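You operate a simulated robot arm through the tools that you are given. There is no shell and no other tool. Be economical: measure what you need, move in short steps, check, and stop when the job is done.

You are at the controls of a simulated two-armed robot. One attempt, no reset.

Task
Pick up the cartridge from the yellow bench top with one hand, pass it to the other hand and put it on the top of the feeder stand. Set down upright: cartridge.

It is judged by the outcome, as a careful person would: the job done as asked, and still so three seconds after it is handed in. It fails if anything else is knocked over, pushed out of place, dropped, spilled or broken.

Robot
Two 7-joint arms with three-finger grippers on one trunk, on a base that drives. Base frame: it is fixed to the floor where the robot stands at the start and does not move with it; the origin is under the middle of the robot, x ahead of it, y to its left, z up; the surface under the hand at the start is at about z = 740. Readings come in mm, rad, newtons and seconds.
The left shoulder is at the start at [51, 154, 976], the right one opposite. With the tool pointing down near the work surface each hand reaches from about 240 to 640 mm from the robot's upright axis, wherever it stands, measured 20 degrees to its own side. Places, roughly: top of the feeder stand [-3300, -400, 500]. Payload 2.69 kg a hand.
Tool frame (each hand has its own): the origin (TCP) lies between the finger pads and is the grasp point; the fingertips stand 29 mm ahead of it; z points along the fingers, y is the line along which they close. Largest opening 120 mm; the body of the gripper starts 78 mm behind the TCP.
Orientation is told as [roll, pitch, yaw] about the base's x, y, z axes, in that order, counted from this pose: with the fingers straight down and closing along the base's y, the tool's x points along the base's -x, its y along +y and its z along -z.

Tools
- The arms move only by the tool servo_tool. It takes "left_rows", "right_rows" or both (then of equal length, played together; a hand with none holds still); each is a list of rows, each a list of 3 entries, a list of its own where there are three numbers: the turn, a rotation vector about the base's x, y, z in rad, then the shift along the base's x, y, z in mm, then the gripper command, from -1 (shut) to 1 (fully open), values between in proportion. In form: [[[wx, wy, wz], [x, y, z], fingers], ...]. A call has 1 to 20 rows; each row shifts and turns the commanded pose from where the row before left it. A row lasts 0.2 s, in which the tool goes at most 50 mm and 0.15 rad; a call with a longer step from one row to the next is refused whole, and so is a gripper value outside its range. Where a pose cannot be reached the arm comes as near as it can. A force on the tool above 40 N (or 10 N above the force at the start of the call, whichever is more), or a blocked arm, ends the call early, and 0.2 s more pass. The fingers move at their own pace and stop on an object; they squeeze with about 23 N. The grip force told is the motor's: it shows also when the fingers shut on nothing. Time passes only in rows, and 0.2 s behind the last, so rows that do not move let the fingers close. The reply holds the time, the measured pose of the TCP, the force on the tool along the base axes, the opening and the grip force, in the units named above and with some noise, with the torque about the TCP (base axes, N m) and any sound that the robot's microphone picked up, and new pictures: "show" is both (left out), scene, wrist or none (wrist: the cameras of the hands that moved).
- Cameras (640 x 400 px; columns grow to the right, rows downward): "scene" is now at [163.9, -36.7, 1155.8]; the picture's right is [-0.40, -0.92, 0.00], its down [-0.22, 0.10, -0.97] and it looks along [0.89, -0.39, -0.24] (base axes); focal length 258 px, centre (320, 200). "left" rides on the left gripper at [63, 0, -104] in its tool frame; the picture's right is [0.00, 1.00, 0.00], its down [-0.83, 0.00, -0.56] and it looks along [-0.56, 0.00, 0.83] (tool axes); focal length 275 px, centre (320, 200). "right" rides on the right gripper at [63, 0, -104] in its tool frame; the picture's right is [0.00, 1.00, 0.00], its down [-0.83, 0.00, -0.56] and it looks along [-0.56, 0.00, 0.83] (tool axes); focal length 275 px, centre (320, 200).
- lift_body(by): slides the trunk up (or, below 0, down) by that many mm; the arms and the scene camera ride with it, the base frame stays. It gives what a move gives, with no picture.
- drive_base(legs): drives the robot by 1 to 6 legs, each [ahead, left, turn to the left] in mm, mm and rad, along the robot's own axes; the way and the turn of a leg run together, so that a leg with both is an arc; at most 1500 mm and 3.142 rad a leg. The arms and the cameras ride along, it lands a little off, and it stops where it bumps. It gives what a move gives, and a new picture of the scene camera.
- aim_head(pan, tilt): turns the head with the scene camera to pan (to the left, within 1.396 rad either way) and tilt (down, from -0.506 to 1.204), counted from straight ahead of the robot. It gives what a move gives, and a new picture of the scene camera.
- locate(camera, pixels): for up to 12 pixels [column, row] of the newest picture of that camera ("zoom" is the newest enlarged one), the place [x, y, z] in the base frame of the surface seen there, good to about 3 mm. The clock stands still meanwhile.
- zoom(camera, box): a new picture of the part [left, top, right, bottom] of that camera's present view, enlarged. The clock stands still meanwhile.
- finish_job(): hands the job in; it is judged then, once.

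Keep the steps short. Do not move on a guess: measure, check each grasp and each placing, and mend mistakes. In all there are 80 turns and 260 pictures (those below and enlarged ones count). Leave the grippers open and the arms clear of the work at the hand-in unless told otherwise, and finish with a single line.

The tools are called after "Emit:" as a command line: name --argument value ..., lists and objects as JSON in quotes. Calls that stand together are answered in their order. servo_tool: Moves the arms, as the interface text tells. Its arguments: {"type":"object","properties":{"left_rows":{"type":"array"},"right_rows":{"type":"array"},"show":{"type":"string","enum":["both","scene","wrist","none"]}},"required":[]} The other tools are called the same way: lift_body (by) slides the trunk up or down; drive_base (legs) drives the base; aim_head (pan, tilt) turns the head that bears the scene camera; locate (camera, pixels) gives the place of the surface under pixels of a picture; zoom (camera, box) takes an enlarged picture of a part of a camera's view; finish_job () hands the job in.

At the start:

```text
clock: 0.0
left_tcp_pos: [402.7, 42.9, 984.5]
left_tool_rot: [0.0, -0.001, 0.0]
left_wrist_force: [0.7, -0.8, -0.1]
left_ft_torque: [-0.02, 0.01, 0.02]
left_grip_width: 120.2
left_gripper_force: 0.1
right_tcp_pos: [325.2, -245.0, 1043.3]
right_tool_rot: [0.0, 0.0, -0.001]
right_wrist_force: [-0.2, 1.5, -0.2]
right_ft_torque: [-0.01, -0.01, 0.01]
right_grip_width: 119.8
right_gripper_force: 0.0
trunk travel left (down, up): [-347.0, 91.0]
robot x, y, heading: [1.7, 1.1, -0.001]
head pan, tilt: [-0.414, 0.244]
```

scene: 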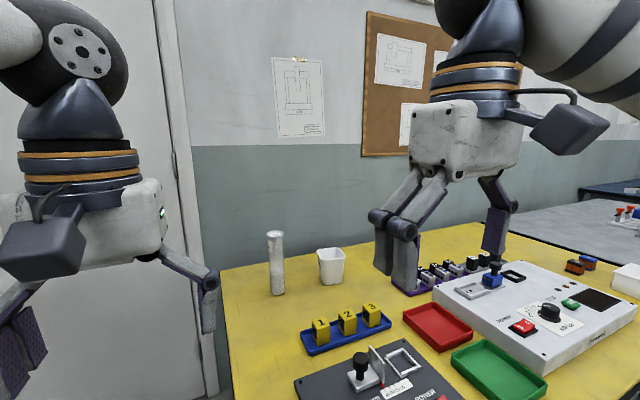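
right: 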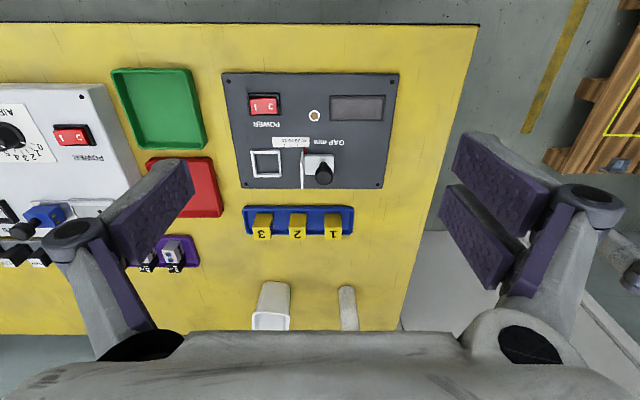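
left: 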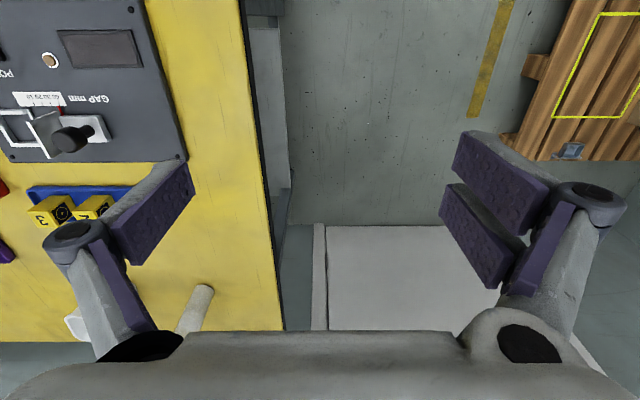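

The tall white cylinder at about (277,262) looks like the cartridge. I'll zoom in on it and measure it.

Emit:
zoom --camera "scene" --box '[220, 200, 420, 325]'

Emit:
locate --camera "scene" --pixels '[[276, 233], [276, 245], [277, 265], [278, 290], [270, 265], [284, 265], [250, 290], [330, 252], [332, 280], [260, 320], [225, 280], [320, 330]]'

```text
3.20 times, centred on (320, 262) of scene
```

zoom: 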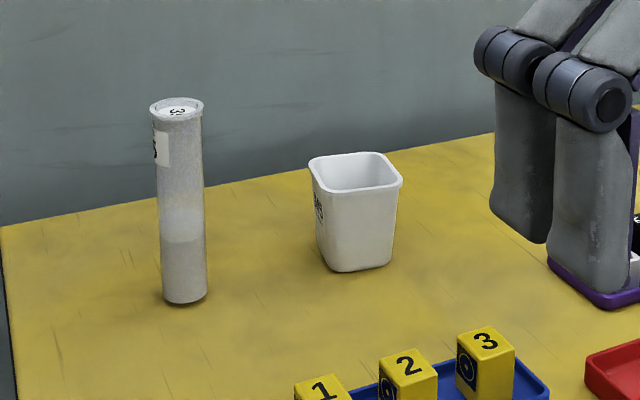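

```text
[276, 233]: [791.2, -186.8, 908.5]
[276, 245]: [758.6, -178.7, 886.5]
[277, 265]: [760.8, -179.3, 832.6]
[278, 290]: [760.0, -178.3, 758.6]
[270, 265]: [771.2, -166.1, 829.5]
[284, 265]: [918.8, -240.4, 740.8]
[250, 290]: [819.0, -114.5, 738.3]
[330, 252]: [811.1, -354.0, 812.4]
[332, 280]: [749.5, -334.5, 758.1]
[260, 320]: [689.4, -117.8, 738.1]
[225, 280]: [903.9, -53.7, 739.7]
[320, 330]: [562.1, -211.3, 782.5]
```

The cylinder is about 40 mm across and 170 mm tall, centred near (778,-184). Before committing to it, I'll check the other objects on the bench.

Emit:
zoom --camera "scene" --box '[400, 160, 640, 310]'

Emit:
zoom --camera "scene" --box '[255, 220, 303, 250]'

Emit:
aim_head --pan -0.9 --tilt 0.5

```text
2.67 times, centred on (520, 235) of scene
```

zoom: 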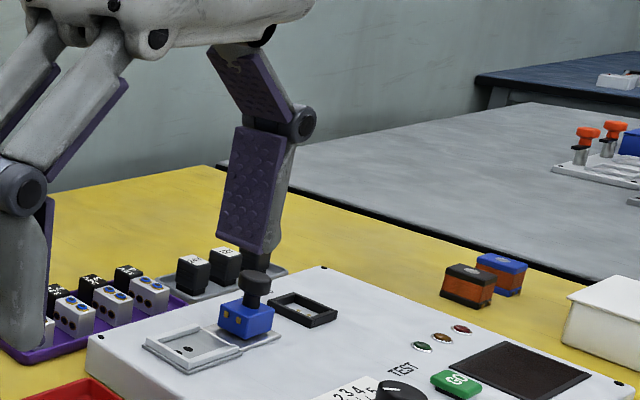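

```text
13.33 times, centred on (279, 235) of scene
```

zoom: 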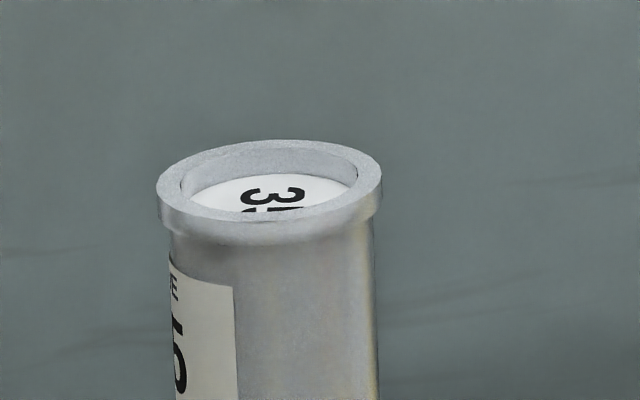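

```text
clock: 0.9
left_tcp_pos: [404.8, 41.7, 983.3]
left_tool_rot: [-0.001, 0.001, 0.001]
left_wrist_force: [-0.9, 0.7, 0.2]
left_ft_torque: [0.01, -0.02, -0.01]
left_grip_width: 119.6
left_gripper_force: 0.1
right_tcp_pos: [324.1, -244.0, 1043.6]
right_tool_rot: [0.001, 0.0, -0.001]
right_wrist_force: [-0.3, 0.9, 0.1]
right_ft_torque: [-0.04, 0.03, 0.02]
right_grip_width: 120.0
right_gripper_force: 0.0
trunk travel left (down, up): [-347.0, 91.0]
robot x, y, heading: [-2.0, 2.2, 0.001]
head pan, tilt: [-0.901, 0.499]
```

scene: 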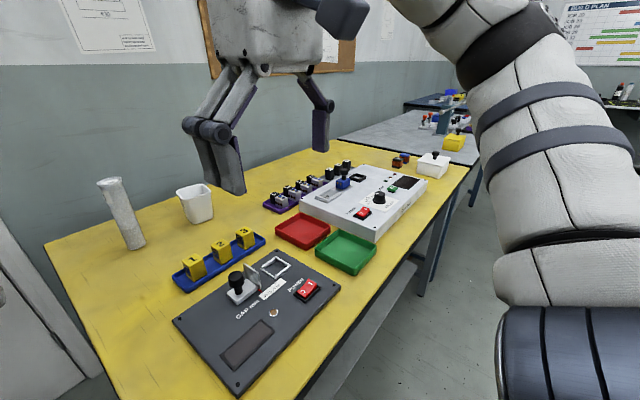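

The cartridge is the tall cylinder with the printed label. Next I'll locate the bench edges so I can plan where to stand.

Emit:
locate --camera "scene" --pixels '[[60, 270], [115, 390], [300, 395], [345, 335], [400, 262], [463, 175], [240, 385], [180, 322], [186, 268], [124, 180], [133, 246], [197, 217]]'

Emit:
aim_head --pan -0.3 --tilt 1.0

```text
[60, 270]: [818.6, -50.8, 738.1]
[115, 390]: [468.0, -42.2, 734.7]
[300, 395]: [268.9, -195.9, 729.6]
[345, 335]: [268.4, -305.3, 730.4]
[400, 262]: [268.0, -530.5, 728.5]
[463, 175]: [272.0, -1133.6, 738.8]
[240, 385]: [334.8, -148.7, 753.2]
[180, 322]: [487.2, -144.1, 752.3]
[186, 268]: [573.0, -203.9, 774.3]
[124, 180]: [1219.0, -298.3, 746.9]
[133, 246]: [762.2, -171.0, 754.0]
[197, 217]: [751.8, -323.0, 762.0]
```

```text
clock: 1.9
left_tcp_pos: [403.6, 42.4, 982.9]
left_tool_rot: [0.002, -0.001, 0.0]
left_wrist_force: [-0.2, 0.7, 0.1]
left_ft_torque: [-0.01, -0.01, -0.03]
left_grip_width: 120.1
left_gripper_force: 0.0
right_tcp_pos: [324.7, -244.7, 1044.2]
right_tool_rot: [0.0, 0.0, 0.001]
right_wrist_force: [1.6, 1.8, -0.5]
right_ft_torque: [0.03, 0.0, -0.01]
right_grip_width: 119.9
right_gripper_force: 0.1
trunk travel left (down, up): [-347.0, 91.0]
robot x, y, heading: [0.3, 2.5, -0.007]
head pan, tilt: [-0.3, 1.0]
```

scene: 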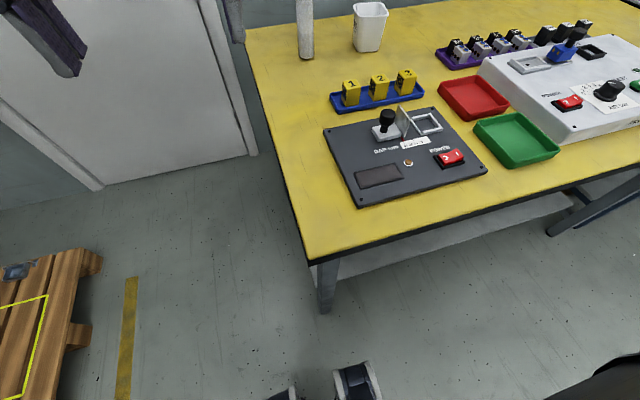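

The bench's near edge is at x≈268, its left end at y≈-45, and the wall is behind it. I'll look left for obstacles before driving.

Emit:
locate --camera "scene" --pixels '[[290, 395], [355, 380], [90, 330], [90, 260], [100, 185], [250, 150], [130, 280], [320, 300], [200, 250], [20, 270]]'

Emit:
aim_head --pan 1.39 --tilt 0.4

Emit:
aim_head --pan -1.39 --tilt 0.4

```text
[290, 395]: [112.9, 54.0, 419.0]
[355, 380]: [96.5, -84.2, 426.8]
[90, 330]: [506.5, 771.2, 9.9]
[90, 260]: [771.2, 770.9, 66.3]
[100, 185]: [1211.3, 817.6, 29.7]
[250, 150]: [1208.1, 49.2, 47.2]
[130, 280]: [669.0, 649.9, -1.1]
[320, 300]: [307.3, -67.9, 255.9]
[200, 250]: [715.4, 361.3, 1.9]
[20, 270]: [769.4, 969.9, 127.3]
```

```text
clock: 3.6
left_tcp_pos: [403.5, 41.8, 984.1]
left_tool_rot: [0.001, 0.001, 0.0]
left_wrist_force: [-0.4, 1.4, -0.1]
left_ft_torque: [-0.01, 0.0, 0.0]
left_grip_width: 119.9
left_gripper_force: 0.1
right_tcp_pos: [324.1, -244.9, 1044.4]
right_tool_rot: [-0.001, 0.001, 0.0]
right_wrist_force: [-0.3, -0.7, -0.8]
right_ft_torque: [0.0, -0.02, 0.03]
right_grip_width: 120.3
right_gripper_force: 0.1
trunk travel left (down, up): [-347.0, 91.0]
robot x, y, heading: [-3.4, 0.8, 0.001]
head pan, tilt: [1.389, 0.4]
```

scene: 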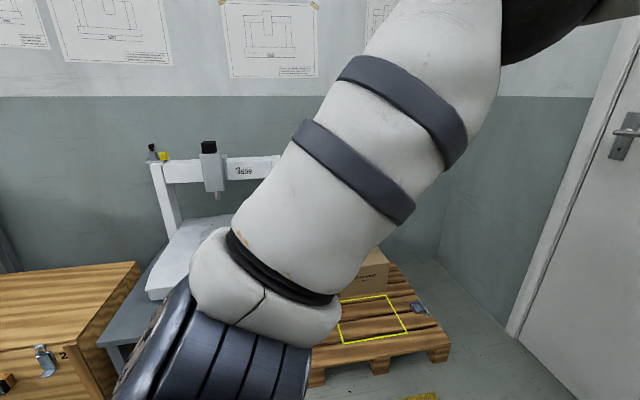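

```text
clock: 6.1
left_tcp_pos: [404.1, 43.2, 982.7]
left_tool_rot: [0.001, 0.0, 0.0]
left_wrist_force: [0.0, 0.8, -0.4]
left_ft_torque: [0.01, -0.05, 0.01]
left_grip_width: 119.9
left_gripper_force: 0.0
right_tcp_pos: [323.8, -245.5, 1045.2]
right_tool_rot: [-0.001, 0.0, 0.001]
right_wrist_force: [0.6, 1.0, -0.7]
right_ft_torque: [0.01, -0.01, 0.01]
right_grip_width: 120.2
right_gripper_force: 0.0
trunk travel left (down, up): [-347.0, 91.0]
robot x, y, heading: [-0.8, -1.1, 0.005]
head pan, tilt: [-1.389, 0.4]
```

scene: 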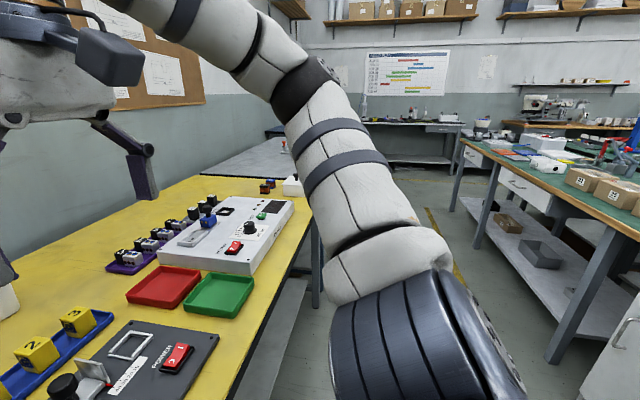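

The gap between the bench end (y≈-45) and the pallet (y≈770) looks usable. I'll measure the objects on the left before moving.

Emit:
aim_head --pan 1.39 --tilt 0.5

Emit:
locate --camera "scene" --pixels '[[135, 240], [100, 300], [110, 320], [160, 150], [160, 250], [445, 320], [320, 345], [370, 240], [60, 330], [210, 160], [300, 300], [330, 110]]'

```text
clock: 8.6
left_tcp_pos: [402.9, 42.6, 984.4]
left_tool_rot: [0.0, 0.001, -0.001]
left_wrist_force: [-0.1, 0.7, 0.1]
left_ft_torque: [0.0, -0.02, -0.02]
left_grip_width: 120.0
left_gripper_force: 0.0
right_tcp_pos: [324.5, -244.5, 1045.0]
right_tool_rot: [0.0, -0.001, 0.001]
right_wrist_force: [0.7, 0.1, 0.9]
right_ft_torque: [-0.03, -0.02, 0.02]
right_grip_width: 119.9
right_gripper_force: 0.1
trunk travel left (down, up): [-347.0, 91.0]
robot x, y, heading: [4.3, -2.5, 0.001]
head pan, tilt: [1.389, 0.499]
```

scene: 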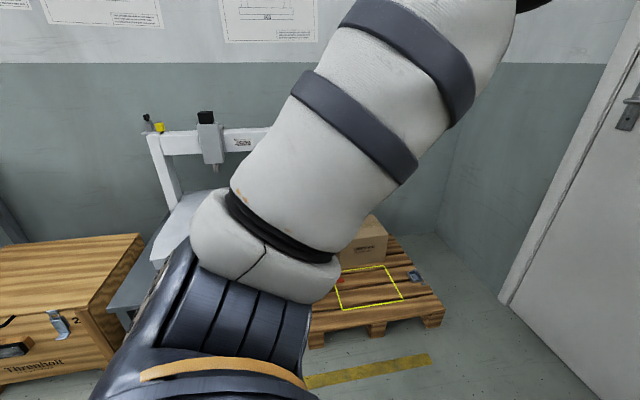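

```text
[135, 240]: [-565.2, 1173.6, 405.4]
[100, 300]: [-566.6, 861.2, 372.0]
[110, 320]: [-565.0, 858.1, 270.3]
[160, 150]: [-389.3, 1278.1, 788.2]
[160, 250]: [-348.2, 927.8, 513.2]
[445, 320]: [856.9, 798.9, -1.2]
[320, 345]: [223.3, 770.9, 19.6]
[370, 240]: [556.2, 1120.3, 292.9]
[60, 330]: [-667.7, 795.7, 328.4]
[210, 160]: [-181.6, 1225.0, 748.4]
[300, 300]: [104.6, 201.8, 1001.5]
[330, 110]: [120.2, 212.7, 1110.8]
```

Everything on the left is beyond y≈770, so the way is clear. I'll strafe left, go forward beside the bench end, then turn right to face it.

Emit:
drive_base --legs '[[0, 320, 0], [500, 0, 0], [0, 0, -1.3]]'

Emit:
aim_head --pan 0.2 --tilt 0.6

```text
clock: 17.4
left_tcp_pos: [646.5, -59.5, 983.5]
left_tool_rot: [-0.001, 0.0, -1.307]
left_wrist_force: [-0.1, 0.0, 0.1]
left_ft_torque: [0.01, 0.04, 0.01]
left_grip_width: 119.9
left_gripper_force: 0.1
right_tcp_pos: [348.0, -56.5, 1044.2]
right_tool_rot: [0.0, 0.0, -1.307]
right_wrist_force: [0.4, 0.2, 0.1]
right_ft_torque: [0.01, 0.0, -0.02]
right_grip_width: 119.9
right_gripper_force: 0.1
trunk travel left (down, up): [-347.0, 91.0]
robot x, y, heading: [500.3, 319.7, -1.312]
head pan, tilt: [1.389, 0.499]
```

scene: 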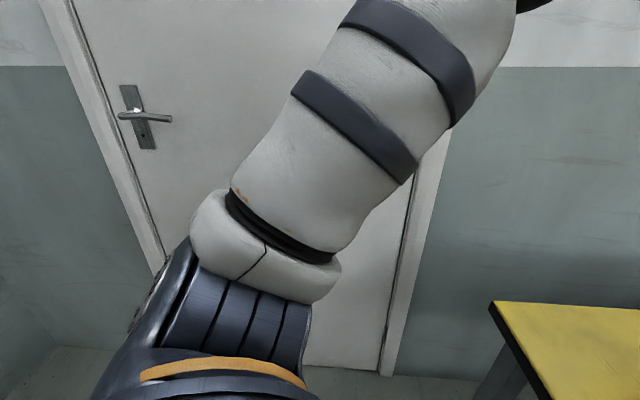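

```text
clock: 18.8
left_tcp_pos: [646.0, -57.8, 983.0]
left_tool_rot: [0.001, 0.0, -1.307]
left_wrist_force: [-1.3, 0.0, -0.4]
left_ft_torque: [-0.01, -0.03, -0.01]
left_grip_width: 120.2
left_gripper_force: 0.0
right_tcp_pos: [348.4, -57.0, 1043.8]
right_tool_rot: [0.0, -0.001, -1.308]
right_wrist_force: [-0.9, 0.5, -0.3]
right_ft_torque: [-0.03, 0.0, -0.01]
right_grip_width: 120.3
right_gripper_force: 0.1
trunk travel left (down, up): [-347.0, 91.0]
robot x, y, heading: [500.0, 322.1, -1.301]
head pan, tilt: [0.201, 0.6]
```

scene: 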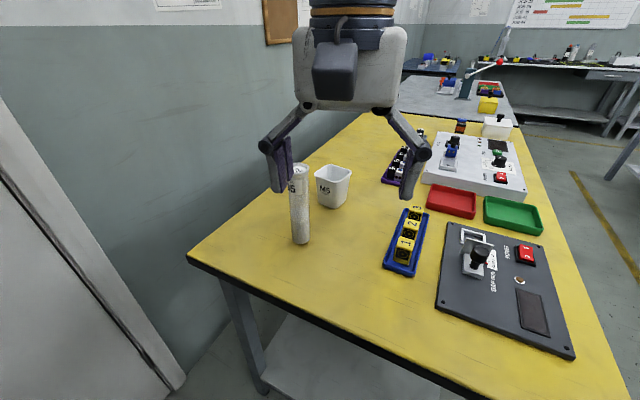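

The cartridge now stands at about (300,205), next to the left hand. I'll measure it.

Emit:
zoom --camera "scene" --box '[260, 150, 356, 250]'

Emit:
locate --camera "scene" --pixels '[[293, 215], [300, 215], [307, 215], [300, 240], [300, 200], [304, 175], [302, 168], [322, 190], [345, 172], [230, 150]]'

```text
4.00 times, centred on (308, 200) of scene
```

zoom: 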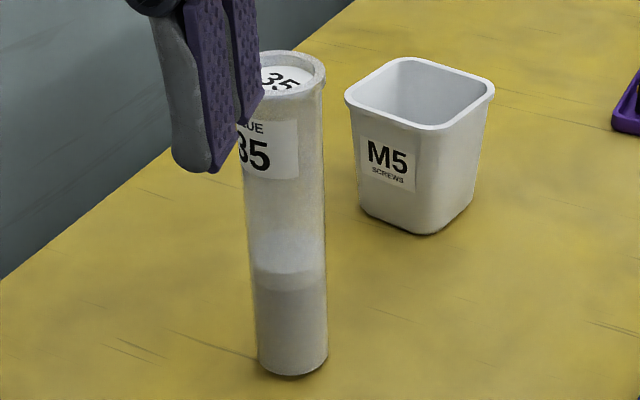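

```text
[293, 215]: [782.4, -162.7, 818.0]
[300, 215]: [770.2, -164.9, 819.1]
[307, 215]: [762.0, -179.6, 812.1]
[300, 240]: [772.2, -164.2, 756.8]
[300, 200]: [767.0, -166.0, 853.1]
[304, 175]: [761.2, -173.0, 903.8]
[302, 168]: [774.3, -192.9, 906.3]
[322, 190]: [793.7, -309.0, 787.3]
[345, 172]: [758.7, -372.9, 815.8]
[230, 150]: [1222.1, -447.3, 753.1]
```

It reads "GLUE 35", with its centre at about (780,-182) and its top at z≈908. I'll move the open left hand above it and check with the wrist camera.

Emit:
servo_tool --left_rows '[[[0, 0, 0], [27, -25, 0], 1], [[0, 0, 0], [27, -25, 0], 1], [[0, 0, 0], [27, -25, 0], 1], [[0, 0, 0], [27, -25, 0], 1], [[0, 0, 0], [26, -24, 0], 1], [[0, 0, 0], [0, 0, 0], 1]]'

```text
clock: 20.1
left_tcp_pos: [781.0, -182.6, 984.3]
left_tool_rot: [0.0, 0.001, -1.309]
left_wrist_force: [0.1, 0.3, 0.3]
left_ft_torque: [-0.04, 0.01, 0.07]
left_grip_width: 120.0
left_gripper_force: 0.0
right_tcp_pos: [348.5, -55.2, 1045.0]
right_tool_rot: [0.001, 0.0, -1.307]
right_wrist_force: [-0.3, 0.3, 0.0]
right_ft_torque: [0.0, 0.0, 0.0]
right_grip_width: 119.9
right_gripper_force: 0.1
trunk travel left (down, up): [-347.0, 91.0]
robot x, y, heading: [499.1, 319.1, -1.307]
head pan, tilt: [0.201, 0.6]
```

scene: 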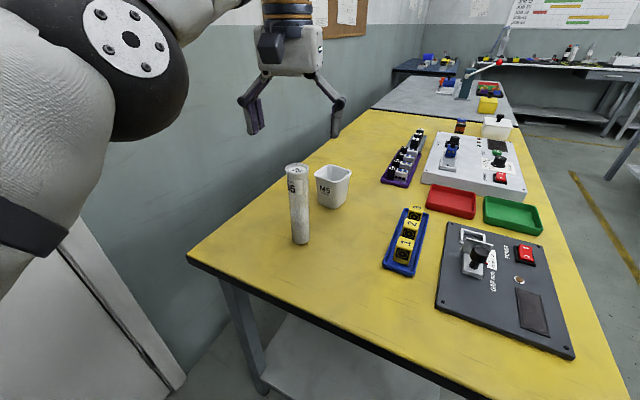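
left: 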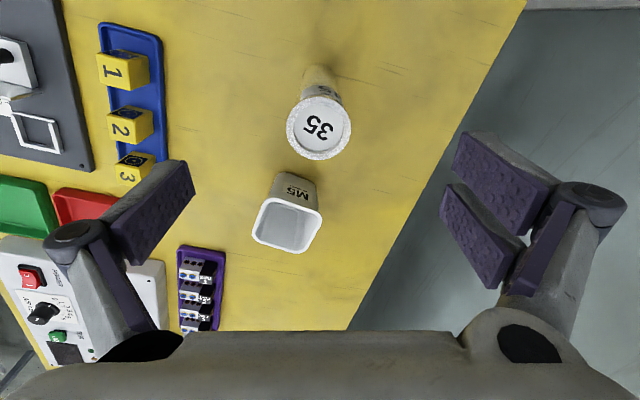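

In the wrist view the cap is centred at (319,127), and the tool axis projects to about (320,128) at that height, so the hand is lined up. I'll descend to z≈860 and close on it.

Emit:
servo_tool --left_rows '[[[0, 0, 0], [0, 0, -31], 1], [[0, 0, 0], [0, 0, -31], 1], [[0, 0, 0], [0, 0, -31], 1], [[0, 0, 0], [0, 0, -31], 1], [[0, 0, 0], [0, 0, 0], 1]]'

```text
clock: 21.4
left_tcp_pos: [781.6, -183.1, 861.0]
left_tool_rot: [0.0, 0.0, -1.307]
left_wrist_force: [0.1, 0.4, -0.2]
left_ft_torque: [-0.01, -0.01, 0.02]
left_grip_width: 120.3
left_gripper_force: 0.1
right_tcp_pos: [347.9, -55.2, 1044.7]
right_tool_rot: [-0.001, -0.001, -1.305]
right_wrist_force: [-0.2, -0.2, 0.8]
right_ft_torque: [-0.01, 0.04, 0.0]
right_grip_width: 119.9
right_gripper_force: 0.0
trunk travel left (down, up): [-347.0, 91.0]
robot x, y, heading: [500.5, 318.4, -1.309]
head pan, tilt: [0.201, 0.6]
```

scene: 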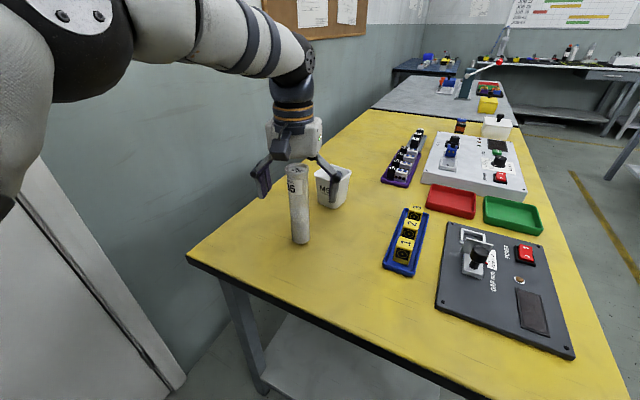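
left: 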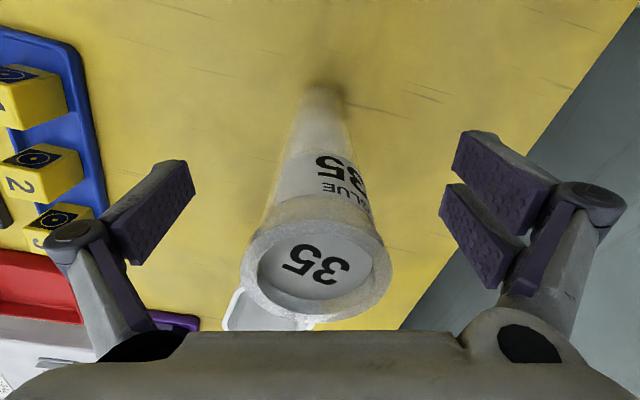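

The cartridge is between the fingers and the cup is clear. I'll close the left gripper.

Emit:
servo_tool --left_rows '[[[0, 0, 0], [0, 0, 0], 0.0], [[0, 0, 0], [0, 0, 0], -0.2], [[0, 0, 0], [0, 0, 0], -1], [[0, 0, 0], [0, 0, 0], -1], [[0, 0, 0], [0, 0, 0], -1]]' --show "wrist"

```text
clock: 22.6
left_tcp_pos: [780.3, -183.6, 860.8]
left_tool_rot: [0.0, 0.0, -1.307]
left_wrist_force: [0.6, 0.4, -0.3]
left_ft_torque: [0.01, -0.01, -0.01]
left_grip_width: 36.8
left_gripper_force: 23.4
right_tcp_pos: [347.7, -56.6, 1044.3]
right_tool_rot: [0.0, 0.0, -1.309]
right_wrist_force: [0.3, -0.4, 0.0]
right_ft_torque: [0.0, 0.0, 0.0]
right_grip_width: 120.0
right_gripper_force: 0.1
trunk travel left (down, up): [-347.0, 91.0]
robot x, y, heading: [501.4, 321.3, -1.308]
head pan, tilt: [0.201, 0.6]
```

left: 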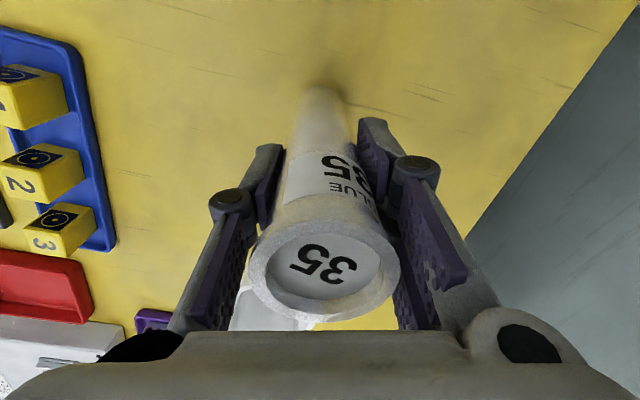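

It's held, 36.8 mm wide at 23 N. I'll lift straight up a short way to test the grip.

Emit:
servo_tool --left_rows '[[[0, 0, 0], [0, 0, 15], -1], [[0, 0, 0], [0, 0, 30], -1], [[0, 0, 0], [0, 0, 35], -1], [[0, 0, 0], [0, 0, 35], -1], [[0, 0, 0], [0, 0, 35], -1], [[0, 0, 0], [0, 0, 0], -1]]'

```text
clock: 23.9
left_tcp_pos: [776.7, -176.6, 998.8]
left_tool_rot: [0.001, 0.001, -1.309]
left_wrist_force: [0.4, 0.6, -1.1]
left_ft_torque: [0.05, 0.0, 0.0]
left_grip_width: 36.9
left_gripper_force: 22.8
left hand out of reach, approached as far as the arm can: row 5
right_tcp_pos: [348.2, -56.2, 1045.0]
right_tool_rot: [0.002, 0.002, -1.307]
right_wrist_force: [-0.9, -0.7, 1.1]
right_ft_torque: [0.01, -0.02, 0.0]
right_grip_width: 120.0
right_gripper_force: 0.1
trunk travel left (down, up): [-347.0, 91.0]
robot x, y, heading: [500.5, 319.9, -1.312]
head pan, tilt: [0.201, 0.6]
```

scene: 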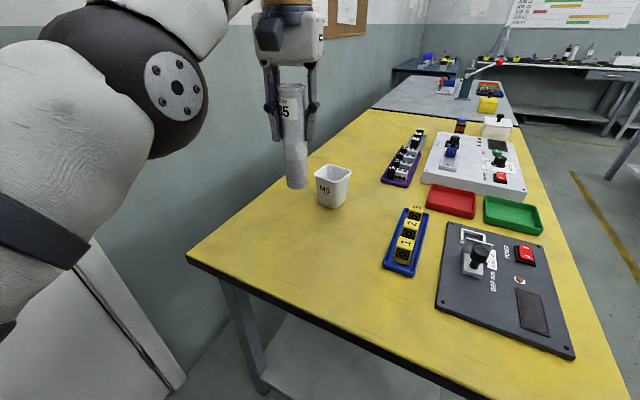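
left: 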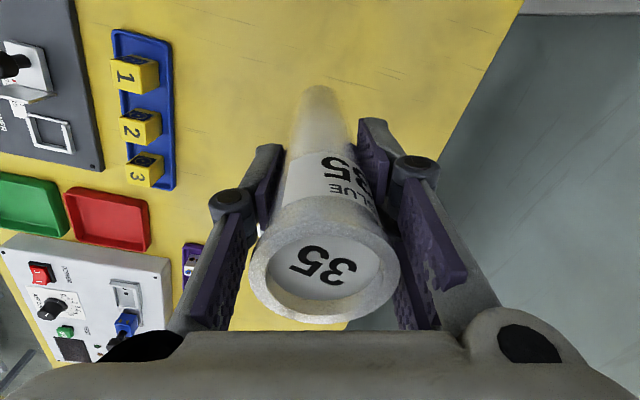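

The grip holds and the load is light. I'll draw the hand back towards the robot.

Emit:
servo_tool --left_rows '[[[0, 0, 0], [-27, 25, 0], -1], [[0, 0, 0], [-27, 25, 0], -1], [[0, 0, 0], [-27, 25, 0], -1], [[0, 0, 0], [-27, 25, 0], -1], [[0, 0, 0], [-24, 20, 0], -1], [[0, 0, 0], [0, 0, 20], -1], [[0, 0, 0], [0, 0, 0], -1]]' --show "none"

Emit:
drive_base --legs '[[0, 0, -1.83]]'

Emit:
aim_head --pan 0.0 --tilt 0.3

```text
clock: 25.6
left_tcp_pos: [633.4, -126.1, 1032.4]
left_tool_rot: [0.0, 0.001, -1.308]
left_wrist_force: [-0.2, 0.4, 0.0]
left_ft_torque: [0.03, 0.02, 0.01]
left_grip_width: 37.2
left_gripper_force: 23.1
left hand out of reach, approached as far as the arm can: row 1, 2, 3
right_tcp_pos: [349.5, -56.3, 1042.8]
right_tool_rot: [0.001, 0.0, -1.308]
right_wrist_force: [0.2, 0.4, 0.0]
right_ft_torque: [-0.01, 0.02, 0.02]
right_grip_width: 119.8
right_gripper_force: 0.1
trunk travel left (down, up): [-347.0, 91.0]
robot x, y, heading: [500.1, 314.4, -1.304]
head pan, tilt: [0.201, 0.6]
```

```text
clock: 30.4
left_tcp_pos: [35.6, 305.6, 1032.6]
left_tool_rot: [0.0, 0.001, -3.138]
left_wrist_force: [0.4, -0.7, -1.2]
left_ft_torque: [-0.03, -0.01, 0.01]
left_grip_width: 37.0
left_gripper_force: 22.8
right_tcp_pos: [175.7, 562.4, 1044.0]
right_tool_rot: [0.001, -0.001, -3.137]
right_wrist_force: [0.2, 0.6, 0.0]
right_ft_torque: [0.03, 0.0, -0.02]
right_grip_width: 120.3
right_gripper_force: 0.1
trunk travel left (down, up): [-347.0, 91.0]
robot x, y, heading: [498.8, 322.0, -3.134]
head pan, tilt: [0.201, 0.6]
```

scene: 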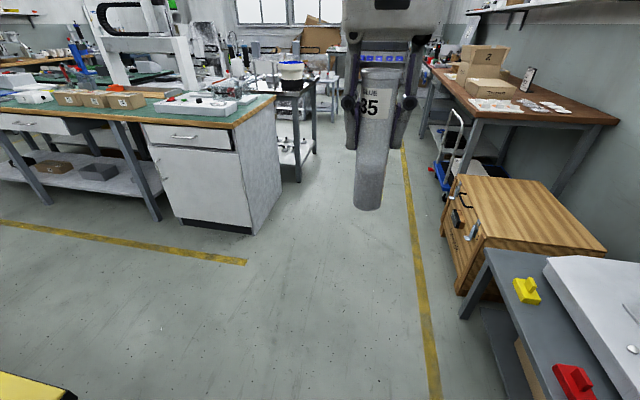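

```text
clock: 31.1
left_tcp_pos: [34.6, 305.0, 1031.6]
left_tool_rot: [0.0, 0.0, -3.139]
left_wrist_force: [0.0, 0.3, 0.1]
left_ft_torque: [-0.02, 0.03, -0.02]
left_grip_width: 37.0
left_gripper_force: 23.0
right_tcp_pos: [176.2, 562.3, 1044.7]
right_tool_rot: [0.001, 0.002, -3.135]
right_wrist_force: [-0.1, -0.6, 0.8]
right_ft_torque: [0.01, -0.02, 0.02]
right_grip_width: 120.1
right_gripper_force: 0.1
trunk travel left (down, up): [-347.0, 91.0]
robot x, y, heading: [501.4, 318.8, -3.139]
head pan, tilt: [0.0, 0.3]
```

scene: 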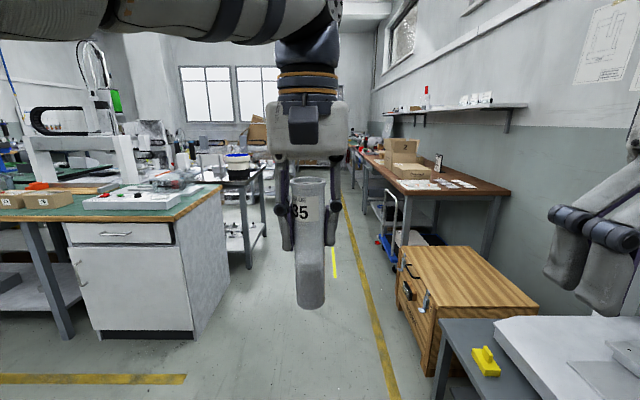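

I'm now facing down the aisle. I'll measure its edges and look for the stand.

Emit:
locate --camera "scene" --pixels '[[193, 335], [222, 260], [265, 250], [240, 180], [400, 290], [440, 380], [490, 250], [388, 270], [350, 215], [250, 262], [380, 170], [280, 160]]'

Emit:
zoom --camera "scene" --box '[130, 110, 450, 310]'

```text
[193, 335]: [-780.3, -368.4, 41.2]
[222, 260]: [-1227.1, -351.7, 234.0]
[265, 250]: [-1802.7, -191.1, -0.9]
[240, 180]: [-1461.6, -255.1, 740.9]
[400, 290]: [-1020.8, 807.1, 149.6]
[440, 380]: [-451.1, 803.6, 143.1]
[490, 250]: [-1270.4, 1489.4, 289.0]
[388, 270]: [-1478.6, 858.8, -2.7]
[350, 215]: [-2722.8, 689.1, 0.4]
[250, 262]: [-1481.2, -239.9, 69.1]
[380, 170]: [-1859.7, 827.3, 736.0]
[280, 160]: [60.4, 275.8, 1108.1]
```

```text
2.00 times, centred on (290, 210) of scene
```

zoom: 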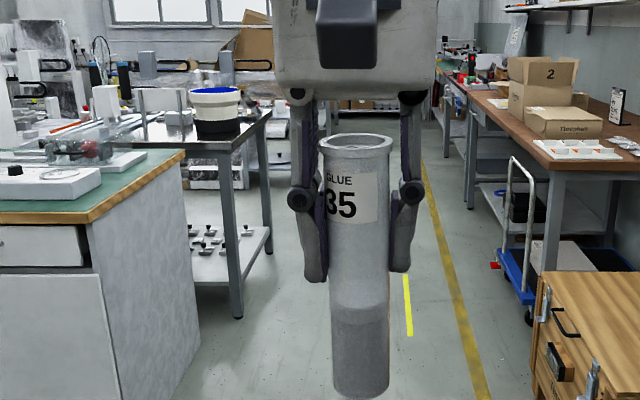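

The aisle is clear from y≈-190 to about 780. I'll drive 2000 mm ahead along y≈300 and then look for the stand.

Emit:
drive_base --legs '[[1200, 0, 0], [800, 0, 0]]'

Emit:
aim_head --pan 0.45 --tilt 0.4

```text
clock: 41.1
left_tcp_pos: [-1958.9, 308.4, 1031.2]
left_tool_rot: [0.0, 0.001, 3.141]
left_wrist_force: [0.2, 0.6, 0.7]
left_ft_torque: [0.01, 0.0, 0.0]
left_grip_width: 37.4
left_gripper_force: 22.7
right_tcp_pos: [-1817.8, 565.0, 1044.0]
right_tool_rot: [0.001, 0.001, 3.139]
right_wrist_force: [-0.1, -0.3, 0.3]
right_ft_torque: [-0.01, -0.03, 0.01]
right_grip_width: 120.0
right_gripper_force: 0.1
trunk travel left (down, up): [-347.0, 91.0]
robot x, y, heading: [-1493.7, 317.3, 3.138]
head pan, tilt: [0.0, 0.3]
```

scene: 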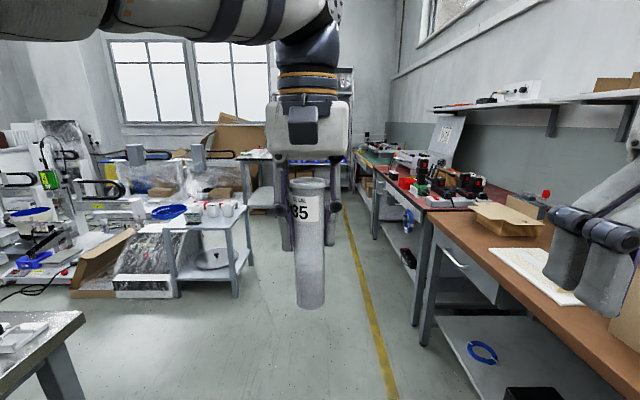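

```text
clock: 42.0
left_tcp_pos: [-1959.3, 308.5, 1031.0]
left_tool_rot: [-0.002, -0.001, 3.142]
left_wrist_force: [0.6, -0.1, -1.1]
left_ft_torque: [-0.02, 0.0, -0.06]
left_grip_width: 37.0
left_gripper_force: 23.1
right_tcp_pos: [-1817.3, 565.3, 1044.8]
right_tool_rot: [-0.001, -0.001, 3.141]
right_wrist_force: [-0.5, 0.0, -0.4]
right_ft_torque: [0.01, 0.0, 0.0]
right_grip_width: 120.0
right_gripper_force: 0.0
trunk travel left (down, up): [-347.0, 91.0]
robot x, y, heading: [-1490.6, 319.4, 3.136]
head pan, tilt: [0.45, 0.4]
```

scene: 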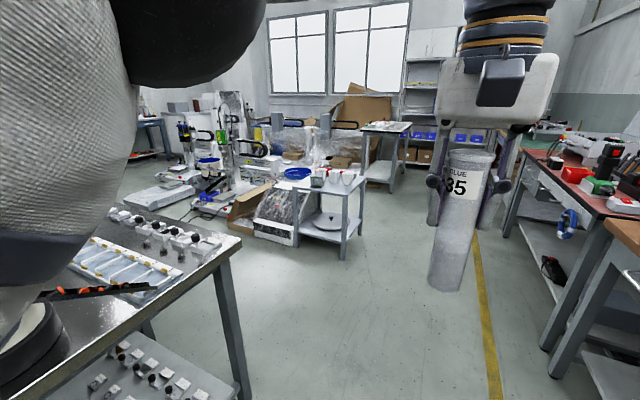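

A small stand carrying white cups is at about (332,190). I'll locate it.

Emit:
locate --camera "scene" --pixels '[[332, 190], [345, 193], [300, 187], [362, 182], [345, 255], [362, 232], [245, 235], [320, 182], [350, 190], [300, 235], [245, 385], [385, 150]]'

Emit:
zoom --camera "scene" --box '[220, 130, 420, 265]'

```text
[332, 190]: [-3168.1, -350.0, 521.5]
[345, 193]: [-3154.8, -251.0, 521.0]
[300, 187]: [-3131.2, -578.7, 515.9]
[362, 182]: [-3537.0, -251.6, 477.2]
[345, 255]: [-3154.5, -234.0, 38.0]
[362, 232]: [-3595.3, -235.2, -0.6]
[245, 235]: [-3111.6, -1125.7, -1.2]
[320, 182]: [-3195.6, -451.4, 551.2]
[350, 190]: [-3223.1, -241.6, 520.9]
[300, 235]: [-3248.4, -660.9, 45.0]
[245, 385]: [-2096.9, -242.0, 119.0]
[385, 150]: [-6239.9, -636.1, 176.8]
```

```text
2.96 times, centred on (320, 198) of scene
```

zoom: 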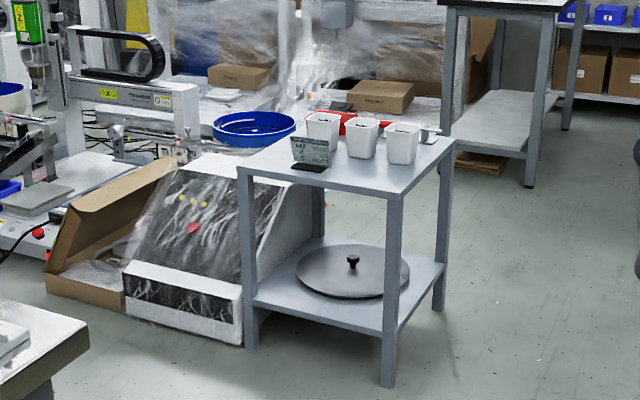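

The stand top (z≈500–520) spans x≈-3540 to -3155 and y≈-600 to -235, with cups on it. I'll drive closer on its +x side and look.

Emit:
drive_base --legs '[[1110, 0, 0], [0, 550, 0]]'

Emit:
aim_head --pan 0.25 --tilt 0.85

```text
clock: 52.0
left_tcp_pos: [-3062.5, -248.7, 1030.7]
left_tool_rot: [0.0, 0.0, -3.136]
left_wrist_force: [0.8, -0.4, -1.2]
left_ft_torque: [0.0, 0.02, -0.01]
left_grip_width: 37.0
left_gripper_force: 22.7
right_tcp_pos: [-2924.2, 8.8, 1044.2]
right_tool_rot: [-0.001, -0.002, -3.137]
right_wrist_force: [-0.1, -0.2, -0.2]
right_ft_torque: [0.02, -0.04, -0.01]
right_grip_width: 120.0
right_gripper_force: 0.0
trunk travel left (down, up): [-347.0, 91.0]
robot x, y, heading: [-2598.3, -232.1, -3.138]
head pan, tilt: [0.45, 0.4]
```

scene: 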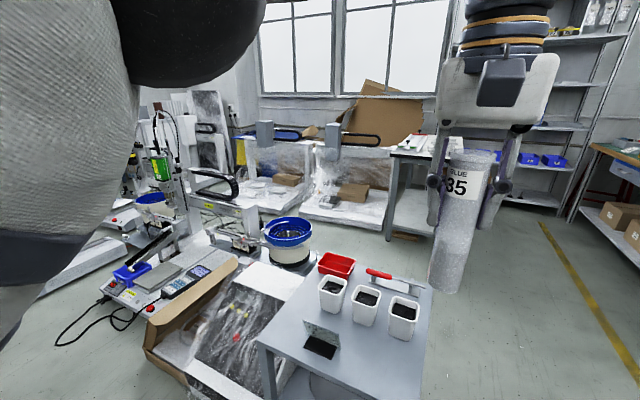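

```text
clock: 52.9
left_tcp_pos: [-3063.9, -250.4, 1030.4]
left_tool_rot: [-0.001, 0.002, -3.134]
left_wrist_force: [0.1, 0.3, -0.7]
left_ft_torque: [-0.02, -0.01, -0.01]
left_grip_width: 37.1
left_gripper_force: 23.2
right_tcp_pos: [-2923.3, 9.3, 1044.0]
right_tool_rot: [0.0, -0.001, -3.134]
right_wrist_force: [0.3, 0.2, -0.6]
right_ft_torque: [0.04, 0.02, 0.04]
right_grip_width: 119.7
right_gripper_force: 0.1
trunk travel left (down, up): [-347.0, 91.0]
robot x, y, heading: [-2594.3, -233.3, -3.135]
head pan, tilt: [0.25, 0.85]
```

scene: 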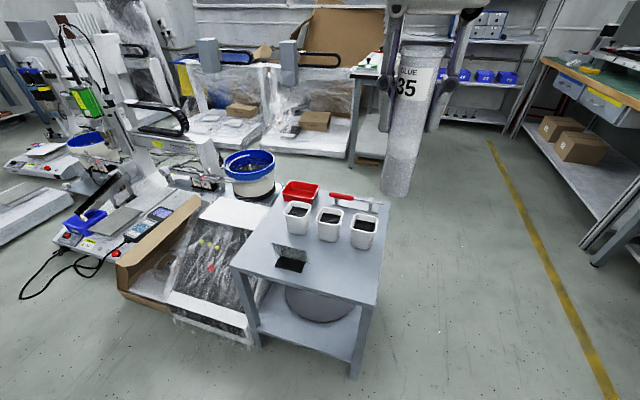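

Emit:
zoom --camera "scene" --box '[220, 170, 400, 310]'

Emit:
locate --camera "scene" --pixels '[[235, 265], [365, 300], [384, 215], [298, 205], [340, 270], [345, 295], [290, 258], [362, 240], [330, 230], [300, 225], [362, 218], [320, 250]]'

```text
2.86 times, centred on (310, 240) of scene
```

zoom: 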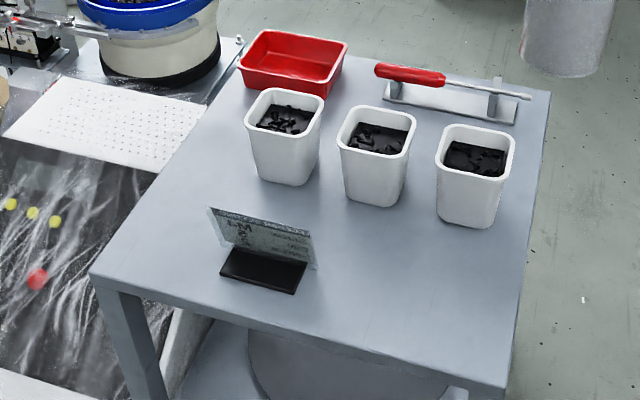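

```text
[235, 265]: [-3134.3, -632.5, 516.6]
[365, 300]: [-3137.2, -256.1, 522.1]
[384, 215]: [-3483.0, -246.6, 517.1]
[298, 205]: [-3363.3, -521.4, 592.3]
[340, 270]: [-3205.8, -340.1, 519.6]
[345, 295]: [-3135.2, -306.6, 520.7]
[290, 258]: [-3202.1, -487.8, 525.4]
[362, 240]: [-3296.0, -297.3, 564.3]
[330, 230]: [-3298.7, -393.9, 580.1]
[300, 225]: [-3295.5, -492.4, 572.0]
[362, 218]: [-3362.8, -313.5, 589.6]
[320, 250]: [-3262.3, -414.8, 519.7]
```

The stand top is at z≈520, with free space around (-3200,-340) in front of the cups and to the right of the sign. The left hand holds the cartridge near its top, so the right hand will take its lower part almost horizontally. First I'll tilt the right hand forward in free space.

Emit:
servo_tool --right_rows '[[[0, 0.136, 0], [-4, 0, -5], 1], [[0, 0.136, 0], [-4, 0, -5], 1], [[0, 0.136, 0], [-4, 0, -5], 1], [[0, 0.136, 0], [-4, 0, -5], 1], [[0, 0.136, 0], [-4, 0, -5], 1], [[0, 0.136, 0], [-4, 0, -5], 1], [[0, 0.136, 0], [-4, 0, -5], 1], [[0, 0.136, 0], [-4, 0, -5], 1], [[0, 0.136, 0], [0, 0, -5], 1], [[0, 0, 0.145], [0, -5, -5], 1], [[0, 0, 0.145], [0, -5, -5], 1], [[0, 0, 0.145], [0, -5, -5], 1], [[0, 0, 0], [0, 0, 0], 1]]'

Emit:
aim_head --pan 0.0 --tilt 0.5

```text
clock: 55.7
left_tcp_pos: [-3063.9, -250.0, 1031.3]
left_tool_rot: [-0.001, 0.001, -3.133]
left_wrist_force: [0.1, -0.2, -0.4]
left_ft_torque: [0.0, 0.0, 0.03]
left_grip_width: 37.0
left_gripper_force: 23.6
right_tcp_pos: [-3011.4, 5.0, 1052.0]
right_tool_rot: [-0.015, -1.225, -2.688]
right_wrist_force: [0.4, -0.5, -0.9]
right_ft_torque: [-0.02, 0.01, 0.02]
right_grip_width: 120.0
right_gripper_force: 0.1
right hand out of reach, approached as far as the arm can: row 7, 8, 9
trunk travel left (down, up): [-347.0, 91.0]
robot x, y, heading: [-2597.1, -236.3, -3.134]
head pan, tilt: [0.25, 0.85]
```

scene: 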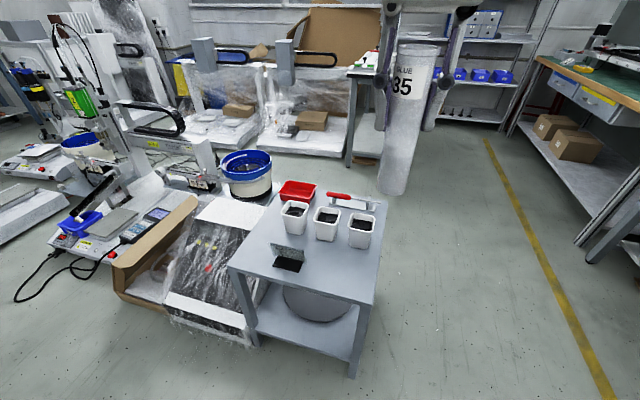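
right: 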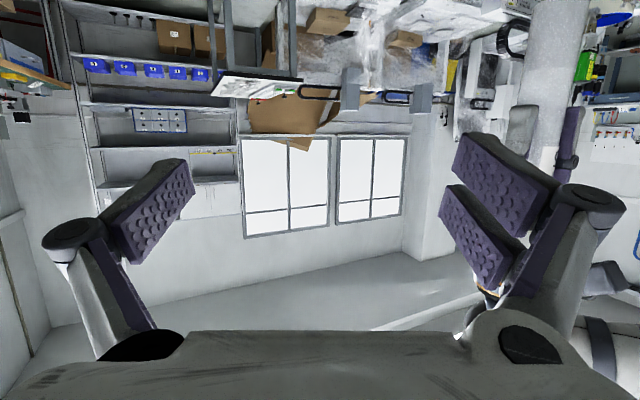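

```text
clock: 56.5
left_tcp_pos: [-3063.3, -249.1, 1032.7]
left_tool_rot: [-0.002, 0.0, -3.137]
left_wrist_force: [1.2, 0.5, -0.1]
left_ft_torque: [0.0, 0.0, -0.01]
left_grip_width: 37.0
left_gripper_force: 23.0
right_tcp_pos: [-3011.8, 5.5, 1051.8]
right_tool_rot: [-0.017, -1.224, -2.687]
right_wrist_force: [0.4, -0.3, 0.1]
right_ft_torque: [0.02, 0.02, -0.03]
right_grip_width: 120.1
right_gripper_force: 0.2
trunk travel left (down, up): [-347.0, 91.0]
robot x, y, heading: [-2600.3, -231.0, -3.134]
head pan, tilt: [0.0, 0.499]
```

scene: 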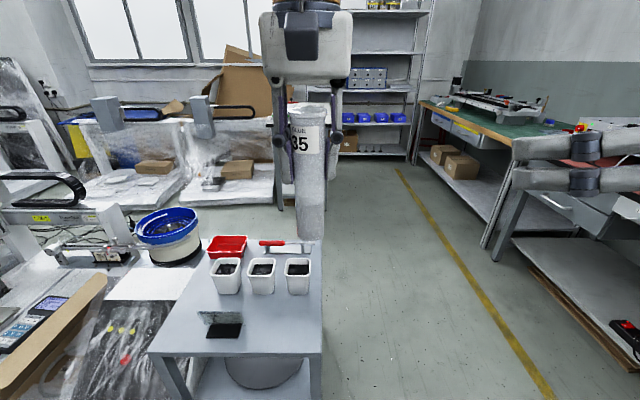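

The right hand is level enough, but it can't get close to the body at this yaw. I'll turn it further left, lower it, and move the left hand out a little, stopping short of the cartridge.

Emit:
servo_tool --left_rows '[[[0, 0, 0], [-9, 0, -8], -1], [[0, 0, 0], [-9, 0, -8], -1], [[0, 0, 0], [-9, 0, -8], -1], [[0, 0, 0], [-9, 0, -8], -1], [[0, 0, 0], [0, 0, 0], -1], [[0, 0, 0], [0, 0, 0], -1], [[0, 0, 0], [0, 0, 0], -1], [[0, 0, 0], [0, 0, 0], -1], [[0, 0, 0], [0, 0, 0], -1]]' --right_rows '[[[0, 0, 0.125], [0, 0, -28], 1], [[0, 0, 0.125], [0, 0, -28], 1], [[0, 0, 0.125], [0, 0, -28], 1], [[0, 0, 0.125], [0, 0, -30], 1], [[0, 0, 0], [-6, -35, 0], 1], [[0, 0, 0], [-6, -35, 0], 1], [[0, 0, 0], [-6, -35, 0], 1], [[0, 0, 0], [-6, -35, 0], 1], [[0, 0, 0], [0, 0, 0], 1]]'

```text
clock: 58.5
left_tcp_pos: [-3100.6, -249.5, 1000.7]
left_tool_rot: [0.0, 0.0, -3.137]
left_wrist_force: [0.8, -1.0, -1.0]
left_ft_torque: [0.0, 0.02, -0.01]
left_grip_width: 36.7
left_gripper_force: 23.2
right_tcp_pos: [-3035.8, -135.3, 937.3]
right_tool_rot: [-0.017, -1.222, -2.188]
right_wrist_force: [0.0, -0.5, 0.3]
right_ft_torque: [-0.02, 0.0, 0.0]
right_grip_width: 120.2
right_gripper_force: 0.0
trunk travel left (down, up): [-347.0, 91.0]
robot x, y, heading: [-2601.9, -232.4, -3.136]
head pan, tilt: [0.0, 0.499]
```

scene: 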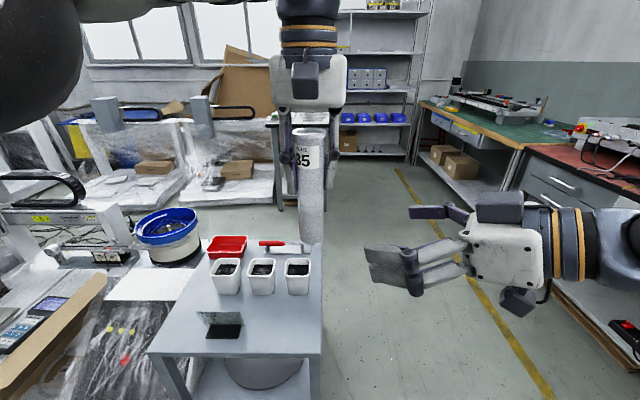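
right: 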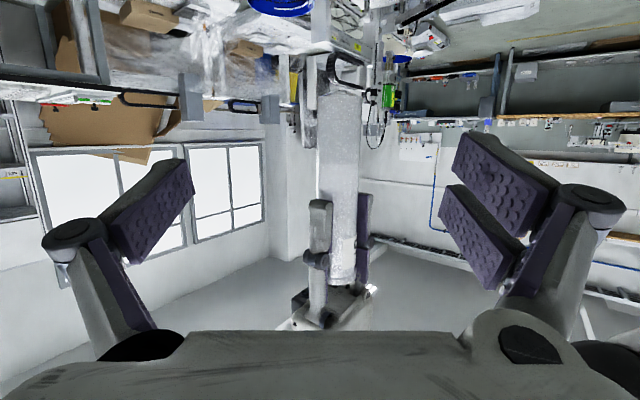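
left: 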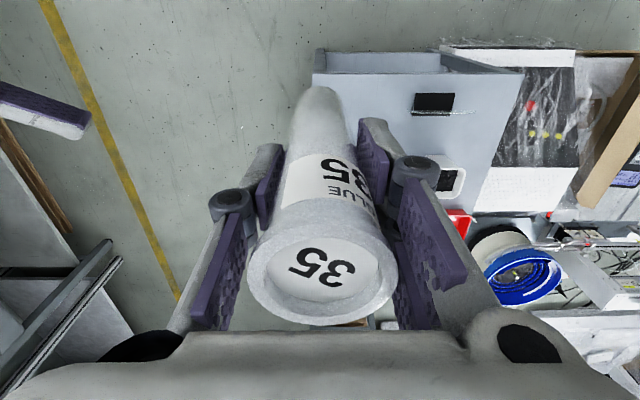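

The cartridge hangs upright between the right hand's fingers in the wrist view (column ~340). I'll advance most of the way, then look.

Emit:
servo_tool --right_rows '[[[0, 0, 0], [-12, -22, 0], 1], [[0, 0, 0], [-12, -22, 0], 1], [[0, 0, 0], [-12, -22, 0], 1], [[0, 0, 0], [-12, -22, 0], 1], [[0, 0, 0], [0, 0, 0], 1]]'

```text
clock: 59.7
left_tcp_pos: [-3099.2, -249.3, 999.8]
left_tool_rot: [0.001, -0.001, -3.135]
left_wrist_force: [-0.3, 0.3, 0.2]
left_ft_torque: [-0.04, -0.03, -0.01]
left_grip_width: 36.9
left_gripper_force: 23.3
right_tcp_pos: [-3082.1, -221.9, 937.1]
right_tool_rot: [-0.015, -1.223, -2.192]
right_wrist_force: [0.2, -0.4, 0.7]
right_ft_torque: [-0.01, -0.01, 0.01]
right_grip_width: 119.9
right_gripper_force: 0.0
trunk travel left (down, up): [-347.0, 91.0]
robot x, y, heading: [-2597.8, -235.3, -3.132]
head pan, tilt: [0.0, 0.499]
```

scene: 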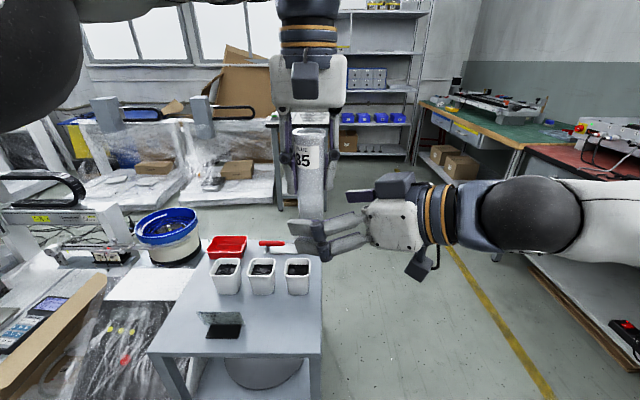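
right: 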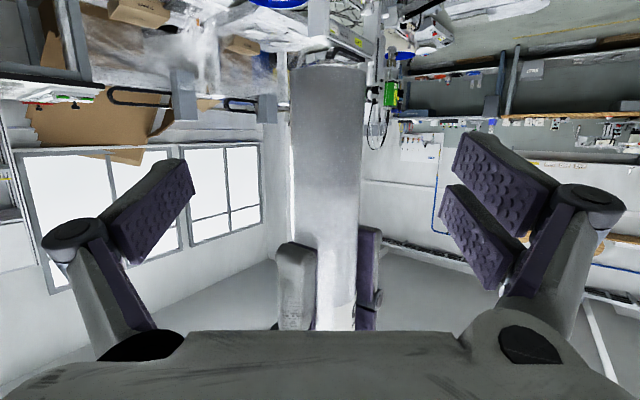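

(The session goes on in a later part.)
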